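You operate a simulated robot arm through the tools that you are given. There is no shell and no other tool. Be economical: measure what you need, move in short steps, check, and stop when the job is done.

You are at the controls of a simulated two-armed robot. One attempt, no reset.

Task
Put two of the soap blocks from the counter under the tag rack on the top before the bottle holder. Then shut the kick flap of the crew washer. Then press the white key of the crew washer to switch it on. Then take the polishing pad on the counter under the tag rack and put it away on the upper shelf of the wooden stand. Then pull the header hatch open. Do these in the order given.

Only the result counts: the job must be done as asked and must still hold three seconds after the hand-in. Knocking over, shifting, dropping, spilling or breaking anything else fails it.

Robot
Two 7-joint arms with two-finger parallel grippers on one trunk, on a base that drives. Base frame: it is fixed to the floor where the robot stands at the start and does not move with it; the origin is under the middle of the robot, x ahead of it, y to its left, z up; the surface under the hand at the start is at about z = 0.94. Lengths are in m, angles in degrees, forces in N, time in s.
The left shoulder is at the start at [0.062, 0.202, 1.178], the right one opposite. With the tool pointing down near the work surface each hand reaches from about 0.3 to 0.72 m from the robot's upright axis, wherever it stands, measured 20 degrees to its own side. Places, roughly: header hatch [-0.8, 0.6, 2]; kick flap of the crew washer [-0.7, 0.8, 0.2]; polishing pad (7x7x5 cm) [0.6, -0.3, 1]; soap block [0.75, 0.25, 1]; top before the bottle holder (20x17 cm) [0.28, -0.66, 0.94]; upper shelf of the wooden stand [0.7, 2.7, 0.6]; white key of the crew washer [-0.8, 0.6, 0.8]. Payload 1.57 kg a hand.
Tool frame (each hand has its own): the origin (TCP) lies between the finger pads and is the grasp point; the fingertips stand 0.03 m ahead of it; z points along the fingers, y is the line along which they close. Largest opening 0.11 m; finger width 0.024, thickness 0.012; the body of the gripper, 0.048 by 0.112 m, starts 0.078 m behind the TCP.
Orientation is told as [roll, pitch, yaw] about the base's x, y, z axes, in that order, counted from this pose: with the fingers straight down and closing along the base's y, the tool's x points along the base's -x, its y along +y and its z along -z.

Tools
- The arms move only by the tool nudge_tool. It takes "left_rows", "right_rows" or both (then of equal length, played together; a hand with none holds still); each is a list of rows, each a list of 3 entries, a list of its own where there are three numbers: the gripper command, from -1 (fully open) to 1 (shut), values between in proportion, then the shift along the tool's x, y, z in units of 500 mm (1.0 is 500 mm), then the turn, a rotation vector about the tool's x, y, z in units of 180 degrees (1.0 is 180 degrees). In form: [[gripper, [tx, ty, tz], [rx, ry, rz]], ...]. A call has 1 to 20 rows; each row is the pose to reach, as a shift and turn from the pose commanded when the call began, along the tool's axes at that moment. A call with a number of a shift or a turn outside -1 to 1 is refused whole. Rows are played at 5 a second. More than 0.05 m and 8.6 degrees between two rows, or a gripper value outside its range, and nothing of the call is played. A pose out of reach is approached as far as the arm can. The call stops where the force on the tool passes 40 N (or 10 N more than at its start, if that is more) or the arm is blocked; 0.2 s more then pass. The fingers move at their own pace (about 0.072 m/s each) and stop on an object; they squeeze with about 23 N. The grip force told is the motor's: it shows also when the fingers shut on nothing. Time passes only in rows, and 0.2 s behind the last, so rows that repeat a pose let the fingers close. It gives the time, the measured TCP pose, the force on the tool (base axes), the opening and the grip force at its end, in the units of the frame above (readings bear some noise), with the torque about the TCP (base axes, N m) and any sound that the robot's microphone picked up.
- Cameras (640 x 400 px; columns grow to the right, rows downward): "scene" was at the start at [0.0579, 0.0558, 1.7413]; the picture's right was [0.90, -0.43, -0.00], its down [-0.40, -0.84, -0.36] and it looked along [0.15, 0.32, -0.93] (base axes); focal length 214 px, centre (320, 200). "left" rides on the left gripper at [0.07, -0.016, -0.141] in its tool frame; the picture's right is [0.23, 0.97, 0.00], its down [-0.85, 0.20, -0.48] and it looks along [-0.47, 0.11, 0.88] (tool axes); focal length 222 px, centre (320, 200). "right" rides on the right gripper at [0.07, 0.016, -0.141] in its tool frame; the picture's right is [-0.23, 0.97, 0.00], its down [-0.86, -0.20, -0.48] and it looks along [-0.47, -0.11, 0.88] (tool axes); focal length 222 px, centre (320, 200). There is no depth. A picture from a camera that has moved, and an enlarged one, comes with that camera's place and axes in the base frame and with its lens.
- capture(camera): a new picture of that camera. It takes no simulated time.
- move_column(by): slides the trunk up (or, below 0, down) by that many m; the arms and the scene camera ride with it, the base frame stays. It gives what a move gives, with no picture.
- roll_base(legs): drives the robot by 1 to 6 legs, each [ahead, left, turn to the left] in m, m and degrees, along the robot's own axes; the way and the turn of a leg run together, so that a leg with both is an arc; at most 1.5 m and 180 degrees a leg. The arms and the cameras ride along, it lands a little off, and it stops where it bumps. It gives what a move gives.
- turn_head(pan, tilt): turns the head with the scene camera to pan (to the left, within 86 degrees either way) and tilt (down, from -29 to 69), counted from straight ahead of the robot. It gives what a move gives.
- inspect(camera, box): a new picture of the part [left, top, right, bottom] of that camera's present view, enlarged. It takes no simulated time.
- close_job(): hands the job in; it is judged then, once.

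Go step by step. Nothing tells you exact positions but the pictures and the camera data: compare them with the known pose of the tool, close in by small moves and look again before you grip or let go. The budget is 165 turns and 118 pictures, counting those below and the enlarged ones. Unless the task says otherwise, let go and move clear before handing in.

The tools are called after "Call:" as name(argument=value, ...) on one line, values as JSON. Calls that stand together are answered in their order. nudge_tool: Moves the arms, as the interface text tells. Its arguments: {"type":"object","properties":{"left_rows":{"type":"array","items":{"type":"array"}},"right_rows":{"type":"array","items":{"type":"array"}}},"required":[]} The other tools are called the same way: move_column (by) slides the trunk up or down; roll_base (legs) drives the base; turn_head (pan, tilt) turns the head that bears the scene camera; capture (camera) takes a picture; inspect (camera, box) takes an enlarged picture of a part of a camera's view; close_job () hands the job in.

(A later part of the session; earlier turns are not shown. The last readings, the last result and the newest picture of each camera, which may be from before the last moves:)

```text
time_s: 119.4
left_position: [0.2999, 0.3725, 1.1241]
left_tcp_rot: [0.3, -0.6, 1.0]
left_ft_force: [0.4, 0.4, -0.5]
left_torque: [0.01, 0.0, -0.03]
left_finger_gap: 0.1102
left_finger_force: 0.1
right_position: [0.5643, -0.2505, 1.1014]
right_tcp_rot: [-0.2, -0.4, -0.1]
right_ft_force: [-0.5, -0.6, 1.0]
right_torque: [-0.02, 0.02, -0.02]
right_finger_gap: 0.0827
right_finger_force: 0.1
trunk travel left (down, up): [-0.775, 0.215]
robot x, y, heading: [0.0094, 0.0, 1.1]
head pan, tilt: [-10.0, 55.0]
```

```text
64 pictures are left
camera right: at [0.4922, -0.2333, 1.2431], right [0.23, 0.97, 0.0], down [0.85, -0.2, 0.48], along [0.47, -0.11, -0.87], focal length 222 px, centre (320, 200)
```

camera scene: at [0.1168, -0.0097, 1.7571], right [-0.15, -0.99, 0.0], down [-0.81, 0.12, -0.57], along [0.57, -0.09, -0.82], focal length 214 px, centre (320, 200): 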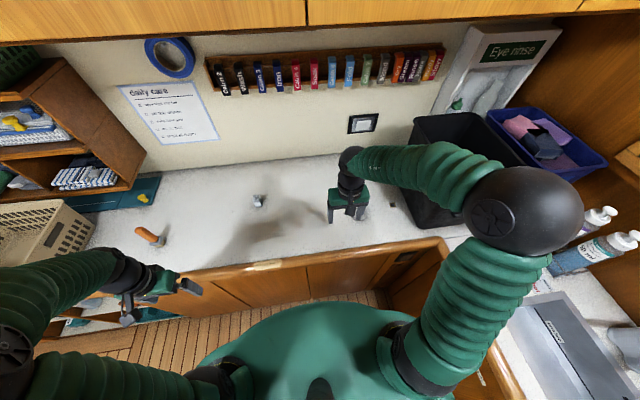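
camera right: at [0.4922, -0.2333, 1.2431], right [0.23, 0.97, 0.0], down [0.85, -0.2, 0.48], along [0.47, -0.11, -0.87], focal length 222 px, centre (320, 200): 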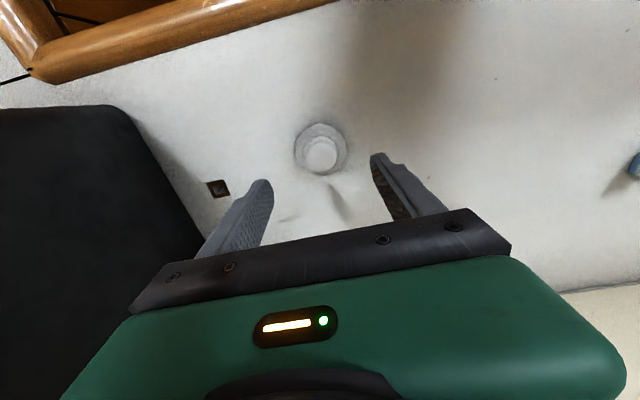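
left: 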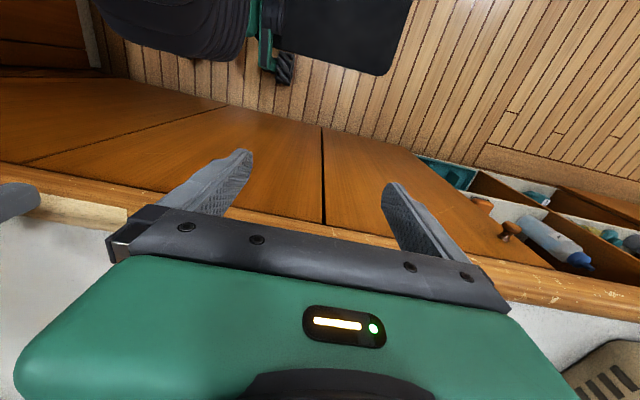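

The knob of the pad is centred at (0.571, −0.2505). Descending to grip the knob.

Call:
nudge_tool(right_rows=[[-0.4, [-0.014, 0, 0.06], [0, 0, 0]], [-0.4, [-0.014, 0, 0.12], [0, 0, 0]], [-0.4, [-0.014, 0, 0.18], [0, 0, 0]], [-0.4, [-0.014, 0, 0.222], [0, 0, 0]], [-0.4, [-0.014, 0, 0.222], [0, 0, 0]]])

Call:
capture(camera="right")

```text
time_s: 120.6
left_position: [0.3018, 0.3719, 1.1239]
left_tcp_rot: [0.3, -0.5, 0.9]
left_ft_force: [0.2, -0.9, 0.3]
left_torque: [0.02, -0.01, 0.0]
left_finger_gap: 0.1102
left_finger_force: 0.1
right_position: [0.5727, -0.25, 0.9889]
right_tcp_rot: [-0.3, -0.3, 0.1]
right_ft_force: [0.0, 0.7, 0.3]
right_torque: [0.01, 0.0, -0.01]
right_finger_gap: 0.077
right_finger_force: 0.0
trunk travel left (down, up): [-0.775, 0.215]
robot x, y, heading: [0.0133, -0.0005, 1.6]
head pan, tilt: [-10.0, 55.0]
```

```text
63 pictures are left
camera right: at [0.5015, -0.2338, 1.1297], right [0.23, 0.97, 0.0], down [0.85, -0.2, 0.48], along [0.47, -0.11, -0.88], focal length 222 px, centre (320, 200)
```

right: 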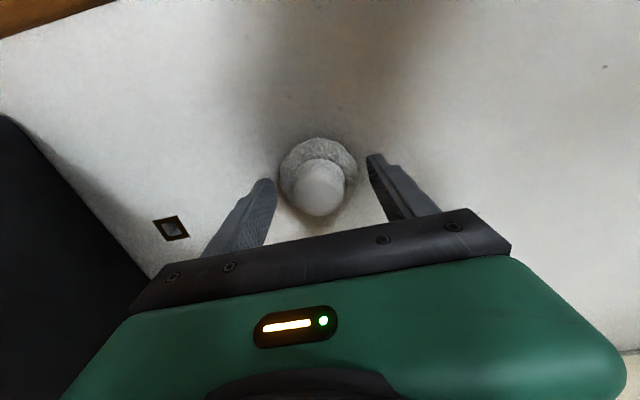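

The knob is between the fingers; closing and lifting slightly.

Call:
nudge_tool(right_rows=[[1, [0, 0, 0.004], [0, 0, 0]], [1, [0, 0, 0.004], [0, 0, 0]], [1, [0, 0, 0.004], [0, 0, 0]], [1, [0, 0, 0.004], [0, 0, 0]], [1, [0, 0, 0.004], [0, 0, 0]], [1, [0, 0, -0.04], [0, 0, 0]], [1, [0, 0, -0.1], [0, 0, 0]]])

Call:
capture(camera="right")

```text
time_s: 122.2
left_position: [0.2979, 0.3715, 1.124]
left_tcp_rot: [0.3, -0.6, 1.0]
left_ft_force: [-0.8, 0.4, -0.4]
left_torque: [0.01, 0.01, -0.04]
left_finger_gap: 0.1104
left_finger_force: 0.2
right_position: [0.5715, -0.2519, 1.04]
right_tcp_rot: [-0.3, -0.2, 0.0]
right_ft_force: [-0.5, -0.4, 0.3]
right_torque: [-0.01, -0.02, -0.03]
right_finger_gap: 0.0372
right_finger_force: 23.0
trunk travel left (down, up): [-0.775, 0.215]
robot x, y, heading: [0.0147, 0.002, 1.7]
head pan, tilt: [-10.0, 55.0]
```

```text
62 pictures are left
camera right: at [0.5002, -0.2344, 1.1808], right [0.23, 0.97, 0.0], down [0.85, -0.2, 0.48], along [0.47, -0.11, -0.88], focal length 222 px, centre (320, 200)
```

right: 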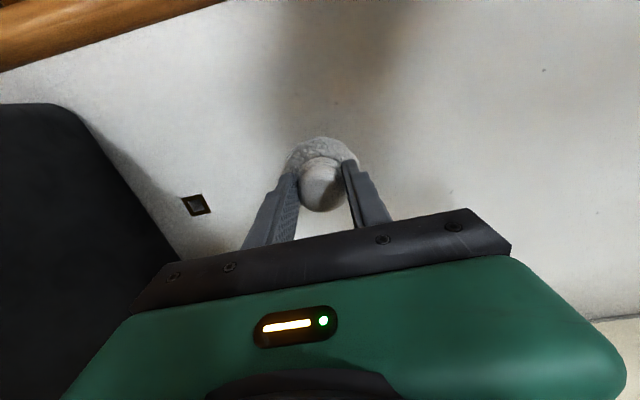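

The pad is held. I'll lift, retract and turn to look along the room for the wooden stand.

Call:
nudge_tool(right_rows=[[1, [0, 0, -0.08], [0, 0, 0]], [1, [0, 0, -0.16], [0, 0, 0]], [1, [0, 0, -0.24], [0, 0, 0]], [1, [0.08, 0, -0.24], [0, 0, 0]], [1, [0.16, 0, -0.24], [0, 0, 0]], [1, [0.24, 0, -0.24], [0, 0, 0]], [1, [0.32, 0.0, -0.24], [0, 0, 0]], [1, [0.4, 0.0, -0.24], [0, 0, 0]]])

Call:
roll_base(legs=[[-0.2, 0, 0], [0, 0, 88]])

Call:
turn_head(pan=-12, tilt=25)

Call:
capture(camera="scene")

```text
time_s: 124.0
left_position: [0.2996, 0.372, 1.1261]
left_tcp_rot: [0.3, -0.8, 1.0]
left_ft_force: [0.6, 0.3, 0.5]
left_torque: [0.0, -0.04, 0.03]
left_finger_gap: 0.1098
left_finger_force: 0.0
right_position: [0.3689, -0.2523, 1.1581]
right_tcp_rot: [-0.1, -0.4, 0.0]
right_ft_force: [-0.3, 0.4, -0.2]
right_torque: [0.0, 0.0, 0.0]
right_finger_gap: 0.0369
right_finger_force: 23.0
trunk travel left (down, up): [-0.775, 0.215]
robot x, y, heading: [0.0149, 0.0021, 1.5]
head pan, tilt: [-10.0, 55.0]
```

```text
time_s: 129.4
left_position: [-0.5507, 0.2906, 1.1255]
left_tcp_rot: [0.3, -0.5, 89.8]
left_ft_force: [-1.4, -0.3, -0.1]
left_torque: [-0.02, 0.02, 0.01]
left_finger_gap: 0.1103
left_finger_force: 0.1
right_position: [0.0725, 0.3511, 1.1577]
right_tcp_rot: [-0.1, -0.4, 89.0]
right_ft_force: [0.2, 0.5, -0.7]
right_torque: [-0.02, 0.06, 0.04]
right_finger_gap: 0.0368
right_finger_force: 23.3
trunk travel left (down, up): [-0.775, 0.215]
robot x, y, heading: [-0.1842, -0.0052, 90.4]
head pan, tilt: [-10.0, 55.0]
```

```text
time_s: 130.3
left_position: [-0.5512, 0.2899, 1.1246]
left_tcp_rot: [0.3, -0.6, 89.9]
left_ft_force: [0.1, -0.1, 0.0]
left_torque: [-0.03, -0.04, -0.01]
left_finger_gap: 0.11
left_finger_force: 0.0
right_position: [0.0719, 0.351, 1.157]
right_tcp_rot: [-0.3, -0.3, 89.0]
right_ft_force: [0.9, -0.4, -0.4]
right_torque: [0.03, 0.01, -0.01]
right_finger_gap: 0.0368
right_finger_force: 23.2
trunk travel left (down, up): [-0.775, 0.215]
robot x, y, heading: [-0.185, -0.0038, 90.2]
head pan, tilt: [-12.0, 25.0]
```

```text
61 pictures are left
camera scene: at [-0.1666, 0.1172, 1.801], right [0.98, -0.2, 0.0], down [-0.09, -0.42, -0.91], along [0.18, 0.89, -0.42], focal length 214 px, centre (320, 200)
```

scene: 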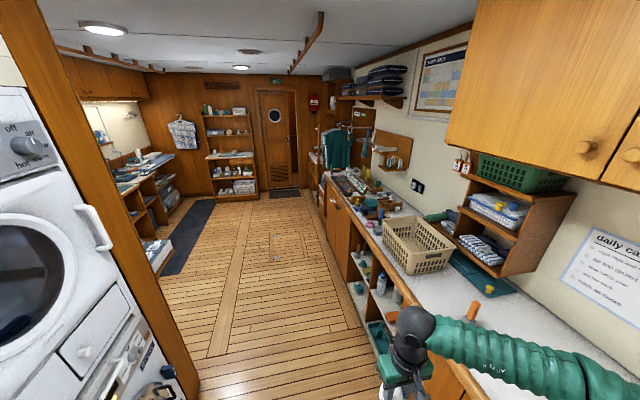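

I'll zoom in where the wooden stand should be.

Call:
inspect(camera="scene", box=[280, 110, 440, 210])

```text
4.00 times, centred on (360, 160) of scene
camera zoom: at [-0.1666, 0.1172, 1.801], right [0.98, -0.2, 0.0], down [-0.09, -0.42, -0.91], along [0.18, 0.89, -0.42], focal length 858 px, centre (160, 360)
```

zoom: 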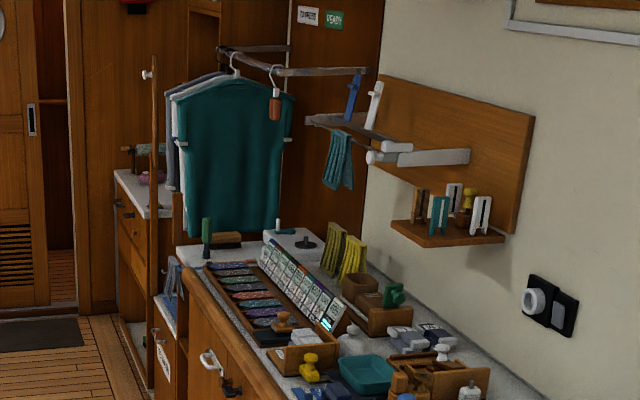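

The stand appears to be beyond the end of the counter. I'll raise the trunk for clearance, centre in the aisle and drive ahead, then look again.

Call:
move_column(by=0.2)

Call:
roll_base(legs=[[0, -0.13, 0], [0.8, 0, 0], [0.7, 0, 0]])

Call:
turn_head(pan=-35, tilt=40)

Call:
capture(camera="scene")

```text
time_s: 132.5
left_position: [-0.5507, 0.2903, 1.3251]
left_tcp_rot: [0.3, -0.6, 89.8]
left_ft_force: [-0.1, -0.7, -0.9]
left_torque: [0.02, -0.01, -0.02]
left_finger_gap: 0.1102
left_finger_force: 0.1
right_position: [0.0728, 0.3523, 1.3575]
right_tcp_rot: [-0.1, -0.3, 89.1]
right_ft_force: [0.5, 0.6, -0.3]
right_torque: [-0.01, -0.01, -0.04]
right_finger_gap: 0.0369
right_finger_force: 23.1
trunk travel left (down, up): [-0.975, 0.015]
robot x, y, heading: [-0.1869, -0.0035, 90.6]
head pan, tilt: [-12.0, 25.0]
```

```text
time_s: 141.1
left_position: [-0.4281, 1.7887, 1.3276]
left_tcp_rot: [0.5, -0.7, 89.8]
left_ft_force: [0.8, 0.0, -0.5]
left_torque: [0.03, 0.01, 0.03]
left_finger_gap: 0.1099
left_finger_force: 0.1
right_position: [0.1958, 1.849, 1.3579]
right_tcp_rot: [0.0, -0.4, 89.1]
right_ft_force: [0.7, 0.2, -0.5]
right_torque: [0.01, 0.01, 0.01]
right_finger_gap: 0.0365
right_finger_force: 22.8
trunk travel left (down, up): [-0.975, 0.015]
robot x, y, heading: [-0.0657, 1.4946, 90.3]
head pan, tilt: [-12.0, 25.0]
```

```text
time_s: 142.0
left_position: [-0.4292, 1.7907, 1.3268]
left_tcp_rot: [0.3, -0.6, 89.9]
left_ft_force: [-0.5, 1.1, -0.6]
left_torque: [0.02, -0.01, -0.01]
left_finger_gap: 0.1099
left_finger_force: 0.1
right_position: [0.1949, 1.8506, 1.357]
right_tcp_rot: [-0.1, -0.3, 89.0]
right_ft_force: [0.1, 0.0, 0.0]
right_torque: [-0.02, 0.01, 0.02]
right_finger_gap: 0.0367
right_finger_force: 22.9
trunk travel left (down, up): [-0.975, 0.015]
robot x, y, heading: [-0.0688, 1.4969, 90.3]
head pan, tilt: [-35.0, 40.0]
```

```text
59 pictures are left
camera scene: at [-0.0104, 1.5961, 1.9777], right [0.82, -0.57, 0.0], down [-0.37, -0.53, -0.76], along [0.43, 0.63, -0.64], focal length 214 px, centre (320, 200)
```

scene: 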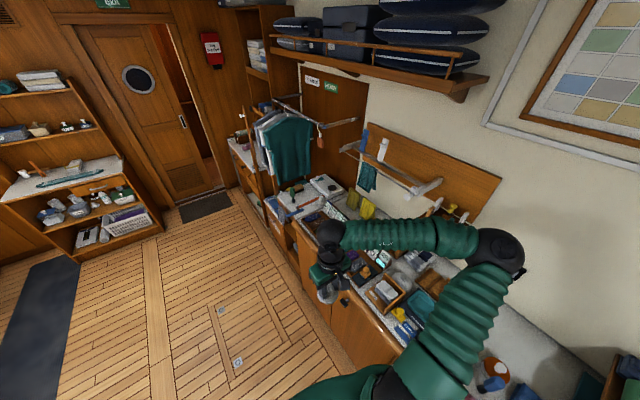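

Call:
inspect(camera="scene", box=[220, 160, 380, 260])

```text
4.00 times, centred on (300, 210) of scene
camera zoom: at [-0.0104, 1.5961, 1.9777], right [0.82, -0.57, 0.0], down [-0.37, -0.53, -0.76], along [0.43, 0.63, -0.64], focal length 858 px, centre (400, 160)
```

zoom: 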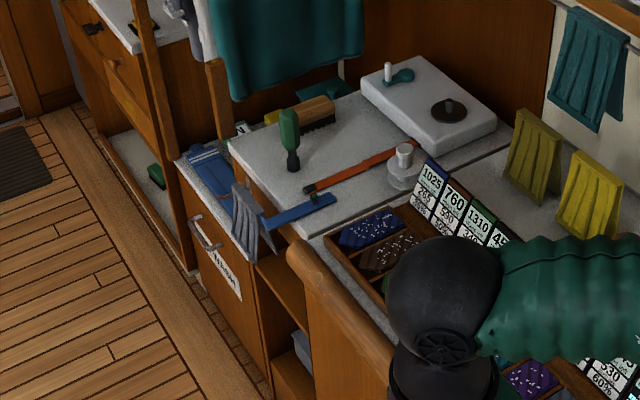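

The stand seems to be the open shelf unit just beyond the counter's end. I'll turn to face the counter side and move along the aisle to it.

Call:
roll_base(legs=[[0, 0.1, 0], [0, 0, -90]])

Call:
roll_base(legs=[[0, 0.5, 0], [0, 0.4, 0]])

Call:
turn_head(pan=15, tilt=50)

Call:
capture(camera="scene")

```text
time_s: 147.0
left_position: [0.1272, 1.8502, 1.3266]
left_tcp_rot: [0.6, -0.7, -0.4]
left_ft_force: [0.8, -0.5, 0.2]
left_torque: [-0.05, -0.02, -0.05]
left_finger_gap: 0.1099
left_finger_force: 0.1
right_position: [0.1838, 1.2256, 1.3569]
right_tcp_rot: [0.1, -0.3, -1.4]
right_ft_force: [-0.5, 0.6, -1.1]
right_torque: [0.0, -0.01, -0.05]
right_finger_gap: 0.0367
right_finger_force: 23.1
trunk travel left (down, up): [-0.975, 0.015]
robot x, y, heading: [-0.1685, 1.4919, 0.2]
head pan, tilt: [-35.0, 40.0]
```

```text
time_s: 152.0
left_position: [0.1286, 2.7462, 1.3282]
left_tcp_rot: [0.9, -0.6, -0.5]
left_ft_force: [0.9, -0.2, 0.2]
left_torque: [0.01, 0.05, -0.04]
left_finger_gap: 0.1099
left_finger_force: 0.0
right_position: [0.185, 2.1212, 1.3554]
right_tcp_rot: [0.6, -0.2, -1.5]
right_ft_force: [0.4, -0.2, -0.6]
right_torque: [0.06, -0.01, -0.01]
right_finger_gap: 0.037
right_finger_force: 23.0
trunk travel left (down, up): [-0.975, 0.015]
robot x, y, heading: [-0.1682, 2.396, 0.3]
head pan, tilt: [-35.0, 40.0]
```

```text
time_s: 153.2
left_position: [0.1276, 2.7718, 1.3223]
left_tcp_rot: [-0.3, -0.7, -0.5]
left_ft_force: [0.1, -0.8, 0.0]
left_torque: [0.02, -0.04, 0.04]
left_finger_gap: 0.11
left_finger_force: 0.2
right_position: [0.1841, 2.1488, 1.3603]
right_tcp_rot: [-0.7, -0.3, -1.4]
right_ft_force: [-0.7, -0.3, 0.3]
right_torque: [-0.02, -0.03, 0.02]
right_finger_gap: 0.0368
right_finger_force: 22.7
trunk travel left (down, up): [-0.975, 0.015]
robot x, y, heading: [-0.1668, 2.3972, -0.0]
head pan, tilt: [15.0, 50.0]
```

```text
57 pictures are left
camera scene: at [-0.061, 2.4205, 1.9635], right [0.26, -0.97, 0.0], down [-0.74, -0.2, -0.64], along [0.62, 0.16, -0.77], focal length 214 px, centre (320, 200)
```

scene: 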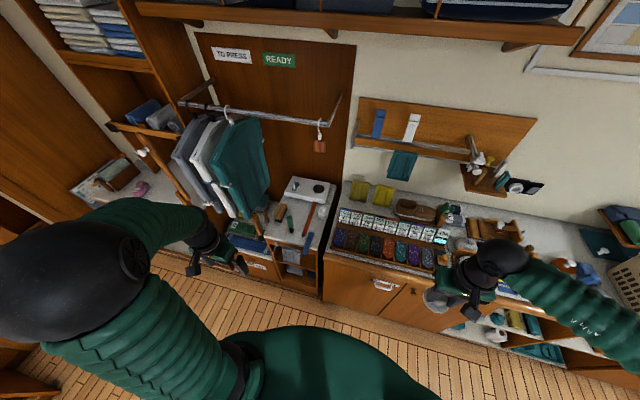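

I see a small stand with a top full of tools and open shelves below. I'll lower the trunk to look into it.

Call:
move_column(by=-0.4)

Call:
move_column(by=-0.35)

Call:
turn_head(pan=20, tilt=35)

Call:
capture(camera="scene")

```text
time_s: 157.0
left_position: [0.1269, 2.7635, 0.9248]
left_tcp_rot: [0.1, -0.6, -0.5]
left_ft_force: [0.2, 0.2, -0.4]
left_torque: [-0.02, -0.03, 0.01]
left_finger_gap: 0.1099
left_finger_force: 0.1
right_position: [0.1833, 2.1394, 0.9601]
right_tcp_rot: [-0.3, -0.3, -1.5]
right_ft_force: [-0.3, -0.1, -0.8]
right_torque: [0.03, 0.0, 0.02]
right_finger_gap: 0.0365
right_finger_force: 22.6
trunk travel left (down, up): [-0.575, 0.415]
robot x, y, heading: [-0.1694, 2.3977, 0.1]
head pan, tilt: [15.0, 50.0]
```

```text
time_s: 160.4
left_position: [0.1256, 2.7646, 0.5741]
left_tcp_rot: [0.0, -0.7, -0.5]
left_ft_force: [0.3, -0.1, -0.5]
left_torque: [-0.02, 0.03, 0.0]
left_finger_gap: 0.1102
left_finger_force: 0.0
right_position: [0.1819, 2.14, 0.6085]
right_tcp_rot: [-0.3, -0.3, -1.4]
right_ft_force: [0.8, -0.3, -0.2]
right_torque: [0.02, -0.02, -0.04]
right_finger_gap: 0.0369
right_finger_force: 23.0
trunk travel left (down, up): [-0.225, 0.765]
robot x, y, heading: [-0.167, 2.3951, 0.4]
head pan, tilt: [15.0, 50.0]
```

```text
time_s: 161.2
left_position: [0.126, 2.7648, 0.5747]
left_tcp_rot: [0.0, -0.7, -0.4]
left_ft_force: [-0.1, -0.7, -0.5]
left_torque: [-0.01, 0.01, -0.03]
left_finger_gap: 0.1099
left_finger_force: 0.1
right_position: [0.1823, 2.1403, 0.6076]
right_tcp_rot: [-0.3, -0.3, -1.5]
right_ft_force: [0.3, 0.1, -0.5]
right_torque: [-0.01, -0.03, -0.02]
right_finger_gap: 0.0366
right_finger_force: 23.1
trunk travel left (down, up): [-0.225, 0.765]
robot x, y, heading: [-0.1667, 2.3969, 0.4]
head pan, tilt: [20.0, 35.0]
```

```text
56 pictures are left
camera scene: at [-0.0546, 2.4237, 1.2353], right [0.34, -0.94, 0.0], down [-0.54, -0.2, -0.82], along [0.77, 0.28, -0.58], focal length 214 px, centre (320, 200)
```

scene: 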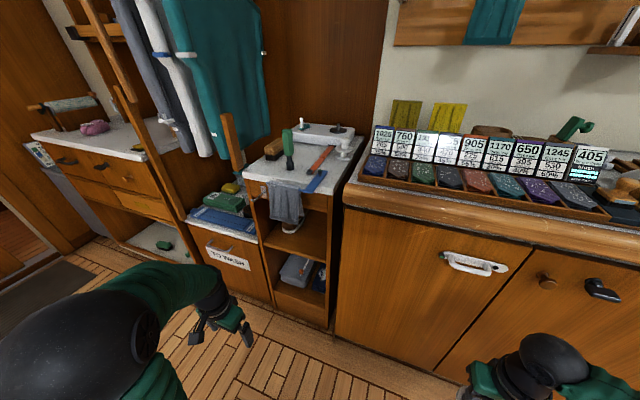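

Call:
inspect(camera="scene", box=[220, 160, 380, 340])

```text
2.22 times, centred on (300, 250) of scene
camera zoom: at [-0.0546, 2.4237, 1.2353], right [0.34, -0.94, 0.0], down [-0.54, -0.2, -0.82], along [0.77, 0.28, -0.58], focal length 477 px, centre (364, 89)
```

zoom: 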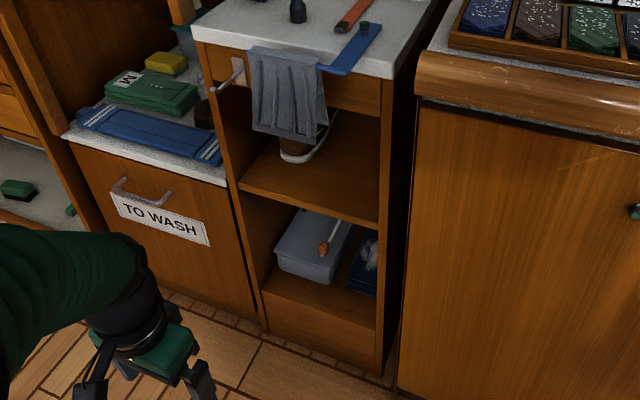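

The upper shelf: front edge x≈0.437, y from 2.58 to 2.84, z≈0.60, a thing at the back left and a cloth hanging in front. I'll place the pad at about (0.49, 2.66) with the hand tilted 45°. First shift the base left and tilt the hand.

Call:
roll_base(legs=[[0, 0.33, 0]])

Call:
nudge_tool(right_rows=[[1, [-0.02, 0, -0.05], [0, -0.042, 0]], [1, [-0.04, 0, -0.1], [0, -0.084, 0]], [1, [-0.06, 0, -0.15], [0, -0.126, 0]], [1, [-0.08, 0, -0.2], [0, -0.168, 0]], [1, [-0.1, 0, -0.25], [0, -0.21, 0]], [1, [-0.12, 0, -0.28], [0, -0.25, 0]], [1, [-0.12, 0, -0.28], [0, -0.25, 0]], [1, [-0.12, 0, -0.28], [0, -0.25, 0]], [1, [-0.12, 0, -0.28], [0, -0.25, 0]], [1, [-0.12, 0, -0.28], [0, -0.25, 0]]])

Call:
turn_head(pan=-10, tilt=35)

Call:
capture(camera="scene")

Call:
capture(camera="right")

```text
time_s: 163.4
left_position: [0.1266, 3.0942, 0.5739]
left_tcp_rot: [0.3, -0.6, -0.6]
left_ft_force: [0.5, -0.6, -0.6]
left_torque: [-0.01, 0.0, -0.01]
left_finger_gap: 0.1099
left_finger_force: 0.1
right_position: [0.1808, 2.4705, 0.6084]
right_tcp_rot: [-0.2, -0.3, -1.5]
right_ft_force: [-1.0, -0.6, -0.6]
right_torque: [0.03, 0.03, -0.03]
right_finger_gap: 0.0367
right_finger_force: 23.1
trunk travel left (down, up): [-0.225, 0.765]
robot x, y, heading: [-0.1738, 2.7247, -0.1]
head pan, tilt: [20.0, 35.0]
```

```text
time_s: 165.6
left_position: [0.1262, 3.095, 0.5741]
left_tcp_rot: [0.0, -0.7, -0.6]
left_ft_force: [-0.8, 0.5, 0.5]
left_torque: [-0.03, -0.03, -0.03]
left_finger_gap: 0.11
left_finger_force: 0.1
right_position: [0.2411, 2.4709, 0.7503]
right_tcp_rot: [-0.5, -45.2, -1.4]
right_ft_force: [-0.1, 0.0, -0.2]
right_torque: [-0.01, 0.03, -0.01]
right_finger_gap: 0.0367
right_finger_force: 22.7
trunk travel left (down, up): [-0.225, 0.765]
robot x, y, heading: [-0.17, 2.7236, -0.1]
head pan, tilt: [20.0, 35.0]
```

```text
time_s: 166.6
left_position: [0.1254, 3.0954, 0.5741]
left_tcp_rot: [0.0, -0.7, -0.6]
left_ft_force: [-0.1, 0.3, 0.0]
left_torque: [0.03, 0.02, -0.04]
left_finger_gap: 0.1099
left_finger_force: 0.1
right_position: [0.2406, 2.4704, 0.7481]
right_tcp_rot: [-0.5, -45.3, -1.3]
right_ft_force: [-0.4, 0.8, -0.5]
right_torque: [-0.02, 0.0, -0.03]
right_finger_gap: 0.0364
right_finger_force: 23.4
trunk travel left (down, up): [-0.225, 0.765]
robot x, y, heading: [-0.1692, 2.7284, -0.0]
head pan, tilt: [-10.0, 35.0]
```

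```text
54 pictures are left
camera scene: at [-0.0513, 2.7095, 1.2354], right [-0.17, -0.98, 0.0], down [-0.57, 0.1, -0.82], along [0.81, -0.14, -0.57], focal length 214 px, centre (320, 200)
```

scene: 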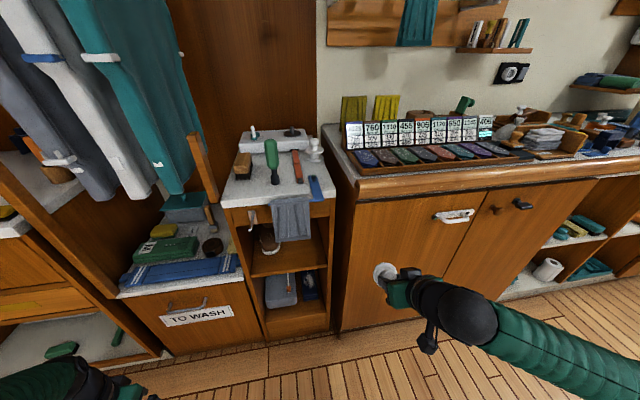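

```text
53 pictures are left
camera right: at [0.091, 2.4914, 0.7993], right [0.19, 0.97, 0.16], down [0.26, -0.2, 0.95], along [0.95, -0.14, -0.29], focal length 222 px, centre (320, 200)
```

right: 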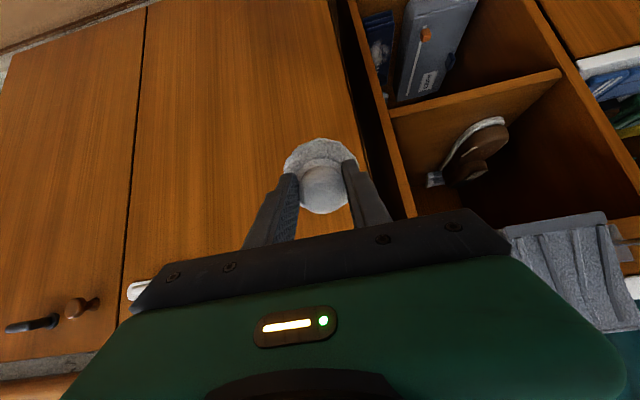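

The view into the shelf is clear. I'll line up at y≈2.645 and lower to just above shelf height, still in front of the stand.

Call:
nudge_tool(right_rows=[[1, [0, 0.09, 0], [0, 0, 0]], [1, [0, 0.18, 0], [0, 0, 0]], [1, [0, 0.27, 0.0], [0, 0, 0]], [1, [0, 0.35, 0.04], [0, 0, 0]], [1, [0.0, 0.35, 0.11], [0, 0, 0]], [1, [0.004, 0.35, 0.174], [0, 0, 0]], [1, [0.004, 0.35, 0.174], [0, 0, 0]]])

Call:
capture(camera="right")

Call:
inspect(camera="scene", box=[200, 170, 360, 330])

```text
time_s: 168.2
left_position: [0.1251, 3.0954, 0.5736]
left_tcp_rot: [0.0, -0.7, -0.5]
left_ft_force: [-0.7, 0.5, -1.2]
left_torque: [0.01, -0.01, 0.0]
left_finger_gap: 0.1099
left_finger_force: 0.1
right_position: [0.3055, 2.6434, 0.685]
right_tcp_rot: [-0.7, -45.4, -1.2]
right_ft_force: [0.2, -0.1, 0.3]
right_torque: [0.03, 0.02, -0.01]
right_finger_gap: 0.0369
right_finger_force: 22.9
trunk travel left (down, up): [-0.225, 0.765]
robot x, y, heading: [-0.168, 2.7268, -0.0]
head pan, tilt: [-10.0, 35.0]
```

```text
52 pictures are left
camera right: at [0.1564, 2.6651, 0.735], right [0.19, 0.97, 0.15], down [0.25, -0.2, 0.95], along [0.95, -0.14, -0.28], focal length 222 px, centre (320, 200)
```

right: 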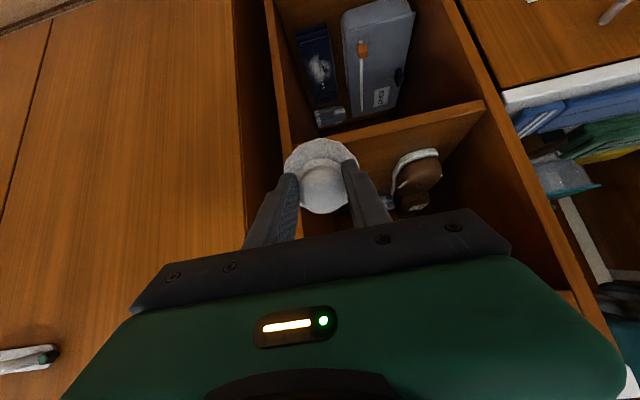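

```text
2.50 times, centred on (280, 250) of scene
camera zoom: at [-0.0508, 2.7105, 1.2353], right [-0.17, -0.98, 0.0], down [-0.57, 0.1, -0.82], along [0.81, -0.14, -0.57], focal length 536 px, centre (420, 75)
```

zoom: 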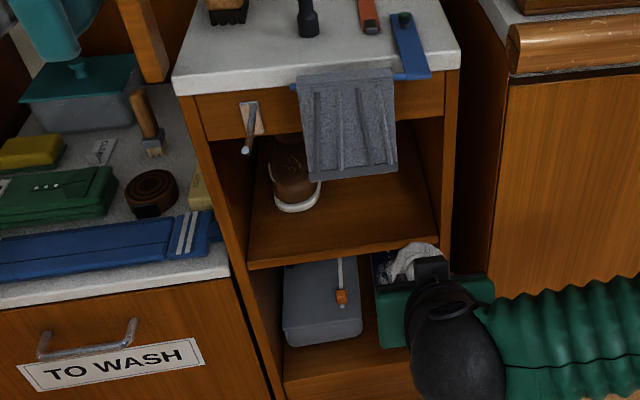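

Triangulating both views, the shelf edge is nearer x≈0.47, z≈0.57. I'll go lower and a bit closer, then recheck.

Call:
nudge_tool(right_rows=[[1, [0.02, 0.03, 0.04], [0, 0, 0]], [1, [0.027, 0.03, 0.1], [0, 0, 0]], [1, [0.0, 0.03, 0.13], [0, 0, 0]], [1, [0.0, 0.03, 0.13], [0, 0, 0]]])

Call:
capture(camera="right")

Call:
inspect(camera="scene", box=[200, 170, 360, 330])

```text
time_s: 169.2
left_position: [0.1257, 3.0948, 0.5733]
left_tcp_rot: [0.0, -0.7, -0.6]
left_ft_force: [-1.0, 0.7, 0.2]
left_torque: [-0.04, 0.02, 0.01]
left_finger_gap: 0.1101
left_finger_force: 0.0
right_position: [0.3544, 2.6572, 0.6403]
right_tcp_rot: [-0.6, -45.2, -1.1]
right_ft_force: [-0.1, -1.1, -0.9]
right_torque: [-0.01, 0.0, 0.02]
right_finger_gap: 0.037
right_finger_force: 22.9
trunk travel left (down, up): [-0.225, 0.765]
robot x, y, heading: [-0.1685, 2.7267, -0.0]
head pan, tilt: [-10.0, 35.0]
```

```text
50 pictures are left
camera right: at [0.2027, 2.6779, 0.6899], right [0.19, 0.97, 0.15], down [0.26, -0.2, 0.95], along [0.95, -0.14, -0.28], focal length 222 px, centre (320, 200)
```

right: 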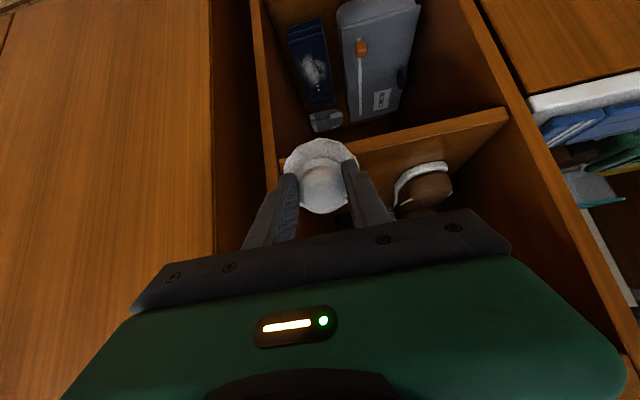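

```text
2.50 times, centred on (280, 250) of scene
camera zoom: at [-0.0506, 2.7106, 1.2353], right [-0.17, -0.98, 0.0], down [-0.57, 0.1, -0.82], along [0.81, -0.14, -0.57], focal length 536 px, centre (420, 75)
```

zoom: 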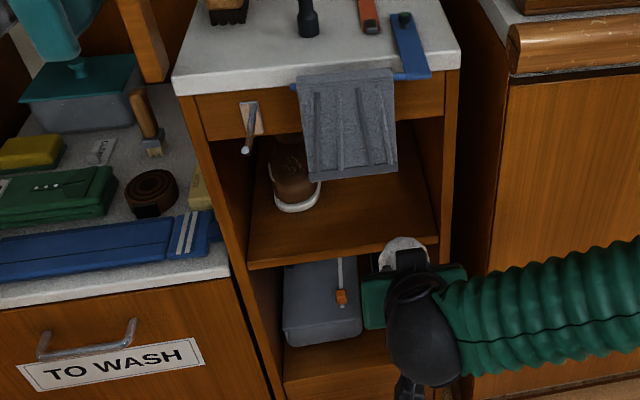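

Shelf top is about z≈0.58, front edge x≈0.44. Moving the pad in above the shelf.

Call:
nudge_tool(right_rows=[[1, [-0.05, 0, 0.043], [0, 0, 0]], [1, [-0.1, 0, 0.085], [0, 0, 0]], [1, [-0.145, 0, 0.128], [0, 0, 0]], [1, [-0.185, 0, 0.171], [0, 0, 0]], [1, [-0.185, 0, 0.171], [0, 0, 0]]])

Call:
capture(camera="right")

Call:
inspect(camera="scene", box=[200, 170, 360, 330])

```text
time_s: 170.3
left_position: [0.1258, 3.0961, 0.5743]
left_tcp_rot: [-0.1, -0.7, -0.6]
left_ft_force: [-0.5, -0.9, 0.7]
left_torque: [-0.03, -0.01, -0.02]
left_finger_gap: 0.1097
left_finger_force: 0.1
right_position: [0.4775, 2.653, 0.6456]
right_tcp_rot: [-0.6, -45.4, -1.1]
right_ft_force: [-0.5, 0.2, -1.3]
right_torque: [0.02, 0.04, -0.02]
right_finger_gap: 0.0366
right_finger_force: 23.4
trunk travel left (down, up): [-0.225, 0.765]
robot x, y, heading: [-0.1713, 2.7259, 0.1]
head pan, tilt: [-10.0, 35.0]
```

```text
48 pictures are left
camera right: at [0.3282, 2.6745, 0.6958], right [0.19, 0.97, 0.15], down [0.25, -0.2, 0.95], along [0.95, -0.14, -0.28], focal length 222 px, centre (320, 200)
```

right: 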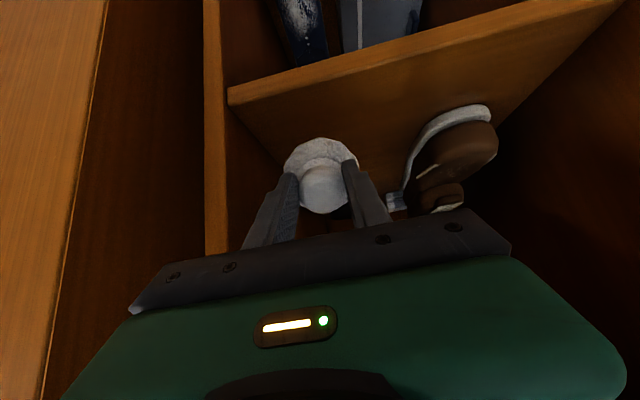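

```text
2.50 times, centred on (280, 250) of scene
camera zoom: at [-0.0503, 2.7108, 1.2353], right [-0.17, -0.98, 0.0], down [-0.57, 0.1, -0.82], along [0.81, -0.14, -0.57], focal length 536 px, centre (420, 75)
```

zoom: 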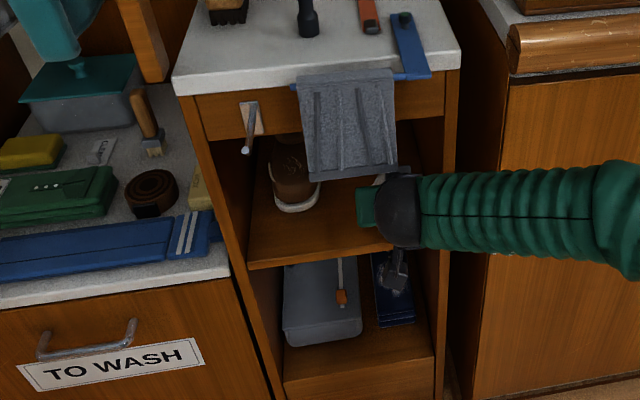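

The pad is above the shelf, about 5 mm from contact. Lowering gently.

Call:
nudge_tool(right_rows=[[1, [0.004, 0, 0.004], [0, 0, 0]], [1, [0.008, 0, 0.008], [0, 0, 0]], [1, [0.008, 0, 0.008], [0, 0, 0]]])

```text
time_s: 171.2
left_position: [0.1266, 3.0954, 0.5738]
left_tcp_rot: [0.0, -0.6, -0.6]
left_ft_force: [0.0, -0.7, 0.2]
left_torque: [0.01, 0.0, 0.0]
left_finger_gap: 0.1098
left_finger_force: 0.0
right_position: [0.4785, 2.6534, 0.641]
right_tcp_rot: [-0.6, -45.2, -1.2]
right_ft_force: [1.1, -0.5, -0.3]
right_torque: [-0.01, 0.03, 0.02]
right_finger_gap: 0.0366
right_finger_force: 22.7
trunk travel left (down, up): [-0.225, 0.765]
robot x, y, heading: [-0.1732, 2.7291, 0.2]
head pan, tilt: [-10.0, 35.0]
```

Call:
nudge_tool(right_rows=[[1, [0.004, 0, 0.004], [0, 0, 0]], [1, [0.008, 0, 0.008], [0, 0, 0]], [1, [0.008, 0, 0.008], [0, 0, 0]]])

Call:
capture(camera="right")

```text
time_s: 171.9
left_position: [0.1264, 3.0956, 0.5741]
left_tcp_rot: [0.1, -0.7, -0.7]
left_ft_force: [0.6, 0.5, -0.2]
left_torque: [0.03, -0.01, 0.0]
left_finger_gap: 0.1098
left_finger_force: 0.2
right_position: [0.4788, 2.6538, 0.6339]
right_tcp_rot: [-0.6, -45.3, -1.3]
right_ft_force: [-0.1, 0.7, -0.7]
right_torque: [-0.02, 0.02, -0.04]
right_finger_gap: 0.0366
right_finger_force: 22.8
trunk travel left (down, up): [-0.225, 0.765]
robot x, y, heading: [-0.1707, 2.7242, -0.0]
head pan, tilt: [-10.0, 35.0]
```

```text
46 pictures are left
camera right: at [0.3286, 2.6748, 0.6838], right [0.19, 0.97, 0.15], down [0.26, -0.2, 0.95], along [0.95, -0.14, -0.29], focal length 222 px, centre (320, 200)
```

right: 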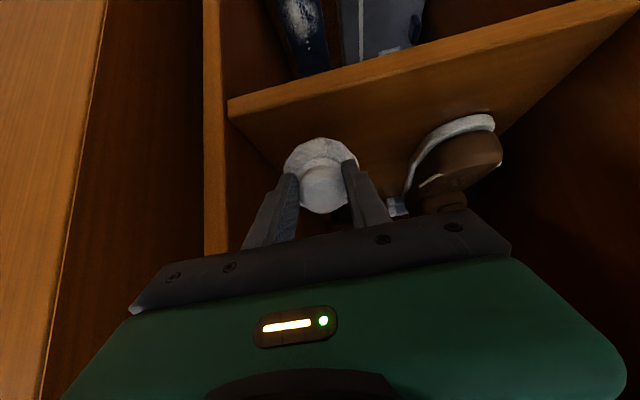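

No contact yet. Continuing in 3 mm steps.

Call:
nudge_tool(right_rows=[[1, [0.004, 0, 0.004], [0, 0, 0]], [1, [0.008, 0, 0.008], [0, 0, 0]], [1, [0.012, 0, 0.012], [0, 0, 0]], [1, [0.012, 0, 0.012], [0, 0, 0]]])

```text
time_s: 172.9
left_position: [0.1259, 3.0959, 0.5733]
left_tcp_rot: [0.1, -0.7, -0.6]
left_ft_force: [0.6, 0.4, 0.3]
left_torque: [0.0, 0.01, 0.01]
left_finger_gap: 0.1098
left_finger_force: 0.0
right_position: [0.4794, 2.6536, 0.6255]
right_tcp_rot: [-0.6, -45.3, -1.1]
right_ft_force: [-0.8, 0.0, -1.0]
right_torque: [0.01, 0.01, 0.05]
right_finger_gap: 0.0368
right_finger_force: 22.7
trunk travel left (down, up): [-0.225, 0.765]
robot x, y, heading: [-0.1717, 2.7236, 0.1]
head pan, tilt: [-10.0, 35.0]
```

Call:
nudge_tool(right_rows=[[1, [0.004, 0, 0.004], [0, 0, 0]], [1, [0.008, 0, 0.008], [0, 0, 0]], [1, [0.012, 0, 0.012], [0, 0, 0]], [1, [0.012, 0, 0.012], [0, 0, 0]]])

Call:
capture(camera="right")

```text
time_s: 173.9
left_position: [0.1258, 3.0957, 0.5731]
left_tcp_rot: [0.0, -0.7, -0.7]
left_ft_force: [1.1, 0.8, 0.1]
left_torque: [-0.04, -0.01, 0.0]
left_finger_gap: 0.1097
left_finger_force: 0.1
right_position: [0.4785, 2.6533, 0.6172]
right_tcp_rot: [-0.7, -45.3, -1.2]
right_ft_force: [-0.3, -0.2, -0.6]
right_torque: [-0.01, 0.01, 0.0]
right_finger_gap: 0.0365
right_finger_force: 22.7
trunk travel left (down, up): [-0.225, 0.765]
robot x, y, heading: [-0.1679, 2.7279, 0.0]
head pan, tilt: [-10.0, 35.0]
```

```text
45 pictures are left
camera right: at [0.329, 2.6748, 0.667], right [0.19, 0.97, 0.15], down [0.26, -0.2, 0.95], along [0.95, -0.14, -0.29], focal length 222 px, centre (320, 200)
```

right: 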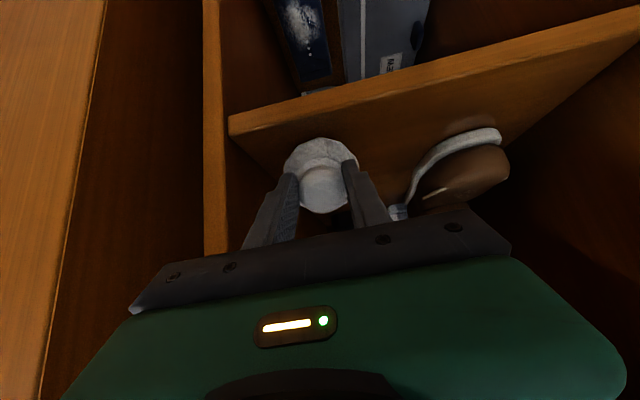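

Re-triangulating gives the shelf at z≈0.55 with front edge x≈0.49, so I move the pad 4 cm further in before lowering.

Call:
nudge_tool(right_rows=[[1, [-0.02, 0, 0.02], [0, 0, 0]], [1, [-0.04, 0, 0.04], [0, 0, 0]], [1, [-0.06, 0, 0.06], [0, 0, 0]], [1, [-0.06, 0, 0.06], [0, 0, 0]]])

Call:
inspect(camera="scene", box=[220, 190, 360, 290])

Call:
capture(camera="right")

```text
time_s: 174.9
left_position: [0.1249, 3.0946, 0.5737]
left_tcp_rot: [0.0, -0.7, -0.6]
left_ft_force: [0.1, -1.1, 0.7]
left_torque: [0.01, -0.03, 0.0]
left_finger_gap: 0.1099
left_finger_force: 0.1
right_position: [0.5206, 2.653, 0.6173]
right_tcp_rot: [-0.6, -45.3, -1.2]
right_ft_force: [0.6, 0.3, 0.0]
right_torque: [-0.01, 0.04, -0.01]
right_finger_gap: 0.0371
right_finger_force: 23.3
trunk travel left (down, up): [-0.225, 0.765]
robot x, y, heading: [-0.1705, 2.7256, 0.1]
head pan, tilt: [-10.0, 35.0]
```

```text
4.00 times, centred on (290, 240) of scene
camera zoom: at [-0.0501, 2.7108, 1.2353], right [-0.17, -0.98, 0.0], down [-0.57, 0.1, -0.82], along [0.81, -0.14, -0.58], focal length 858 px, centre (440, 40)
```

zoom: 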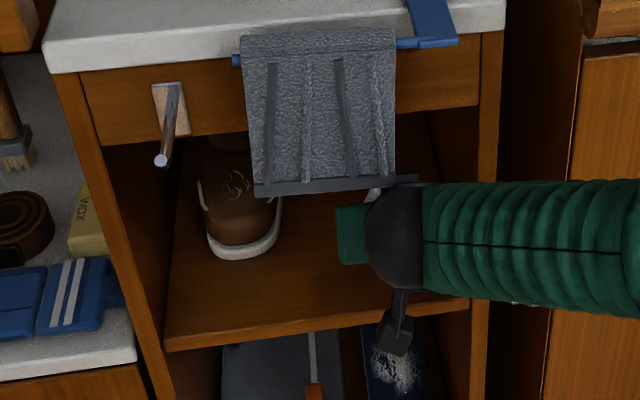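

```text
43 pictures are left
camera right: at [0.3711, 2.6736, 0.6674], right [0.19, 0.97, 0.15], down [0.26, -0.2, 0.95], along [0.95, -0.14, -0.29], focal length 222 px, centre (320, 200)
```

right: 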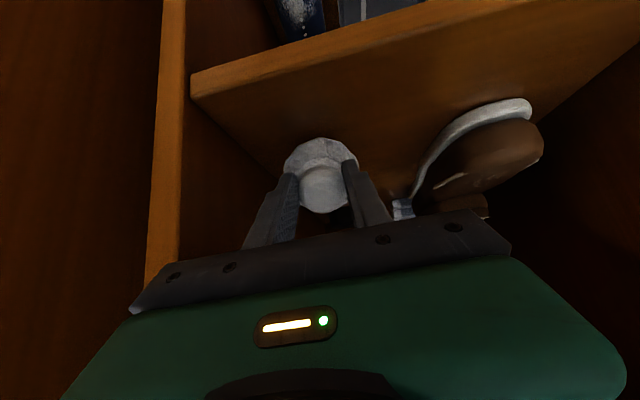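

The board's top now computes to z≈0.555, front x≈0.467; the pad is just over contact. Lowering in tiny steps.

Call:
nudge_tool(right_rows=[[1, [0.004, 0, 0.004], [0, 0, 0]], [1, [0.008, 0, 0.008], [0, 0, 0]], [1, [0.008, 0, 0.008], [0, 0, 0]]])

```text
time_s: 175.8
left_position: [0.126, 3.0958, 0.5746]
left_tcp_rot: [0.0, -0.7, -0.5]
left_ft_force: [0.5, -0.5, 0.6]
left_torque: [0.02, 0.0, 0.01]
left_finger_gap: 0.1102
left_finger_force: 0.0
right_position: [0.5201, 2.6519, 0.6136]
right_tcp_rot: [-0.6, -45.5, -1.1]
right_ft_force: [1.1, 0.8, 9.5]
right_torque: [0.04, -0.26, 0.0]
right_finger_gap: 0.0366
right_finger_force: 22.7
trunk travel left (down, up): [-0.225, 0.765]
robot x, y, heading: [-0.1687, 2.7227, -0.3]
head pan, tilt: [-10.0, 35.0]
```

Contact with the shelf (9.5 N). I'll release the pad and look.

Call:
nudge_tool(right_rows=[[0.5, [0, 0, 0], [0, 0, 0]], [0.0, [0, 0, 0], [0, 0, 0]], [-0.2, [0, 0, 0], [0, 0, 0]], [-0.2, [0, 0, 0], [0, 0, 0]], [-0.2, [0, 0, 0], [0, 0, 0]]])

Call:
capture(camera="right")

```text
time_s: 176.9
left_position: [0.1251, 3.0956, 0.5746]
left_tcp_rot: [0.0, -0.7, -0.5]
left_ft_force: [0.2, 0.0, -0.7]
left_torque: [0.0, -0.02, -0.01]
left_finger_gap: 0.1101
left_finger_force: 0.1
right_position: [0.52, 2.6522, 0.6106]
right_tcp_rot: [-0.6, -45.3, -1.2]
right_ft_force: [-0.3, -0.1, -0.5]
right_torque: [-0.01, -0.02, 0.04]
right_finger_gap: 0.0661
right_finger_force: 0.1
trunk travel left (down, up): [-0.225, 0.765]
robot x, y, heading: [-0.1657, 2.7263, -0.0]
head pan, tilt: [-10.0, 35.0]
```

```text
42 pictures are left
camera right: at [0.3711, 2.6732, 0.6616], right [0.19, 0.97, 0.15], down [0.26, -0.2, 0.95], along [0.95, -0.14, -0.29], focal length 222 px, centre (320, 200)
```

right: 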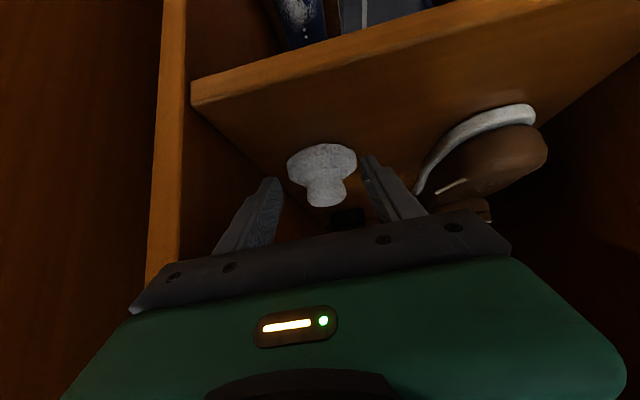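

The pad stands upright on the upper shelf. Backing the hand straight out.

Call:
nudge_tool(right_rows=[[-0.2, [0.028, 0, -0.03], [0, 0, 0]], [-0.2, [0.07, 0, -0.075], [0, 0, 0]], [-0.2, [0.13, 0, -0.135], [0, 0, 0]], [-0.2, [0.19, 0, -0.195], [0, 0, 0]], [-0.2, [0.25, 0, -0.255], [0, 0, 0]], [-0.2, [0.31, 0, -0.315], [0, 0, 0]]])

Call:
capture(camera="right")

```text
time_s: 178.3
left_position: [0.1251, 3.0954, 0.5735]
left_tcp_rot: [-0.1, -0.7, -0.6]
left_ft_force: [0.0, -0.5, -0.1]
left_torque: [0.01, -0.01, 0.03]
left_finger_gap: 0.1101
left_finger_force: 0.2
right_position: [0.3, 2.6589, 0.6111]
right_tcp_rot: [-0.6, -45.5, -1.3]
right_ft_force: [0.1, -0.3, -0.2]
right_torque: [0.0, -0.01, 0.02]
right_finger_gap: 0.0661
right_finger_force: 0.0
trunk travel left (down, up): [-0.225, 0.765]
robot x, y, heading: [-0.1698, 2.7255, -0.1]
head pan, tilt: [-10.0, 35.0]
```

```text
41 pictures are left
camera right: at [0.1494, 2.6788, 0.6609], right [0.19, 0.97, 0.16], down [0.25, -0.2, 0.95], along [0.95, -0.14, -0.28], focal length 222 px, centre (320, 200)
```

right: 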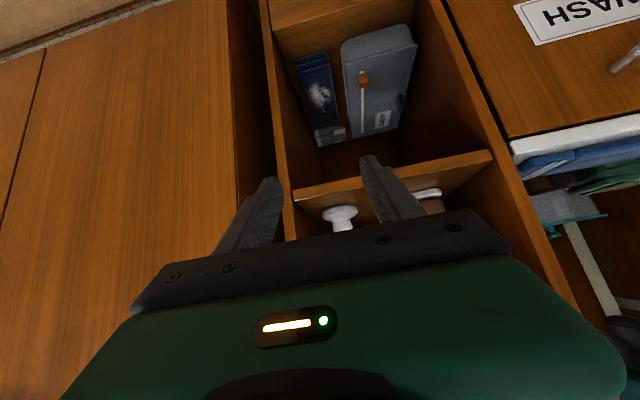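

The pad is in place. Now to the header hatch: retreat, move back along the aisle, raise the trunk, and turn to the crew column.

Call:
roll_base(legs=[[-0.06, 0, 0], [0, -0.33, 0]])

Call:
move_column(by=0.4)

Call:
move_column(by=0.35)

Call:
roll_base(legs=[[0.08, 0, 0], [0, -0.7, 0], [0, -0.7, 0]])

```text
time_s: 181.1
left_position: [0.0679, 2.7672, 0.5735]
left_tcp_rot: [-0.1, -0.7, -0.5]
left_ft_force: [-0.7, -0.6, 0.7]
left_torque: [0.02, 0.0, -0.04]
left_finger_gap: 0.1099
left_finger_force: 0.1
right_position: [0.2412, 2.3289, 0.6106]
right_tcp_rot: [-0.8, -45.3, -1.1]
right_ft_force: [-0.4, 0.0, 0.2]
right_torque: [-0.02, 0.0, 0.0]
right_finger_gap: 0.0661
right_finger_force: 0.1
trunk travel left (down, up): [-0.225, 0.765]
robot x, y, heading: [-0.226, 2.3947, 0.4]
head pan, tilt: [-10.0, 35.0]
```

```text
time_s: 184.9
left_position: [0.0655, 2.7658, 0.9741]
left_tcp_rot: [0.0, -0.7, -0.5]
left_ft_force: [0.0, 0.2, 0.1]
left_torque: [0.01, 0.0, 0.02]
left_finger_gap: 0.1101
left_finger_force: 0.1
right_position: [0.2417, 2.3278, 1.0109]
right_tcp_rot: [-0.4, -45.3, -1.3]
right_ft_force: [-0.2, -0.3, -0.1]
right_torque: [0.02, 0.02, 0.02]
right_finger_gap: 0.066
right_finger_force: 0.1
trunk travel left (down, up): [-0.625, 0.365]
robot x, y, heading: [-0.2276, 2.3984, -0.0]
head pan, tilt: [-10.0, 35.0]
```

```text
time_s: 188.3
left_position: [0.0667, 2.766, 1.3238]
left_tcp_rot: [0.0, -0.6, -0.5]
left_ft_force: [0.3, 0.1, 0.1]
left_torque: [0.03, -0.01, 0.02]
left_finger_gap: 0.11
left_finger_force: 0.0
right_position: [0.2419, 2.3288, 1.3619]
right_tcp_rot: [-0.4, -45.4, -1.2]
right_ft_force: [-0.1, -0.4, -0.1]
right_torque: [-0.03, 0.01, 0.04]
right_finger_gap: 0.0658
right_finger_force: 0.0
trunk travel left (down, up): [-0.975, 0.015]
robot x, y, heading: [-0.2293, 2.3979, 0.2]
head pan, tilt: [-10.0, 35.0]
```

```text
time_s: 196.3
left_position: [0.151, 1.3602, 1.323]
left_tcp_rot: [0.0, -0.6, -0.7]
left_ft_force: [-0.5, -0.5, 0.4]
left_torque: [-0.04, 0.01, 0.02]
left_finger_gap: 0.1099
left_finger_force: 0.1
right_position: [0.3244, 0.921, 1.3616]
right_tcp_rot: [-0.6, -45.3, -1.4]
right_ft_force: [0.7, -0.4, 0.4]
right_torque: [0.0, -0.02, 0.01]
right_finger_gap: 0.0662
right_finger_force: 0.1
trunk travel left (down, up): [-0.975, 0.015]
robot x, y, heading: [-0.1471, 0.9938, -0.2]
head pan, tilt: [-10.0, 35.0]
```

Call:
roll_base(legs=[[0.14, 0, 0], [0, -0.6, 0], [0, 0, 90], [0, 0, 90]])

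Call:
turn_head(pan=0, tilt=-5)

Call:
capture(camera="scene")

```text
time_s: 208.3
left_position: [-0.3042, 0.0198, 1.325]
left_tcp_rot: [-0.1, -0.8, 179.3]
left_ft_force: [0.0, -0.6, -0.7]
left_torque: [0.01, -0.02, -0.01]
left_finger_gap: 0.1102
left_finger_force: 0.0
right_position: [-0.4786, 0.4571, 1.3612]
right_tcp_rot: [-0.4, -45.2, 178.7]
right_ft_force: [0.5, -0.1, -0.1]
right_torque: [0.02, 0.04, 0.0]
right_finger_gap: 0.066
right_finger_force: 0.1
trunk travel left (down, up): [-0.975, 0.015]
robot x, y, heading: [-0.0088, 0.3921, -180.1]
head pan, tilt: [-10.0, 35.0]
```

```text
time_s: 209.4
left_position: [-0.304, 0.0197, 1.3238]
left_tcp_rot: [0.0, -0.8, 179.4]
left_ft_force: [-0.3, -0.3, 0.0]
left_torque: [0.0, 0.0, 0.0]
left_finger_gap: 0.1102
left_finger_force: 0.0
right_position: [-0.4782, 0.457, 1.3619]
right_tcp_rot: [-0.6, -45.3, 178.7]
right_ft_force: [-0.2, 0.0, 0.2]
right_torque: [-0.04, -0.02, 0.0]
right_finger_gap: 0.066
right_finger_force: 0.1
trunk travel left (down, up): [-0.975, 0.015]
robot x, y, heading: [-0.009, 0.3878, -180.2]
head pan, tilt: [0.0, -5.0]
```

```text
40 pictures are left
camera scene: at [-0.1285, 0.3851, 2.0492], right [0.0, 1.0, 0.0], down [-0.09, 0.0, -1.0], along [-1.0, 0.0, 0.09], focal length 214 px, centre (320, 200)
```

scene: 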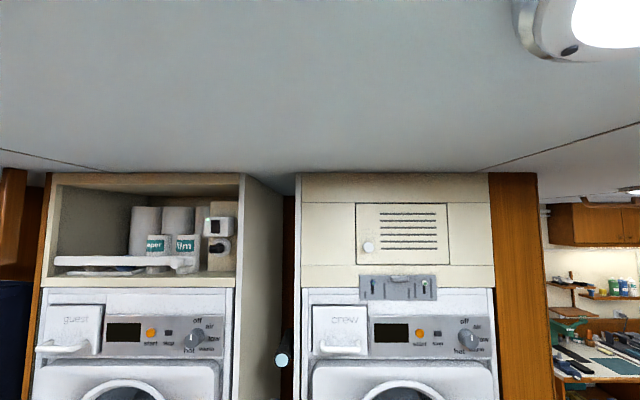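

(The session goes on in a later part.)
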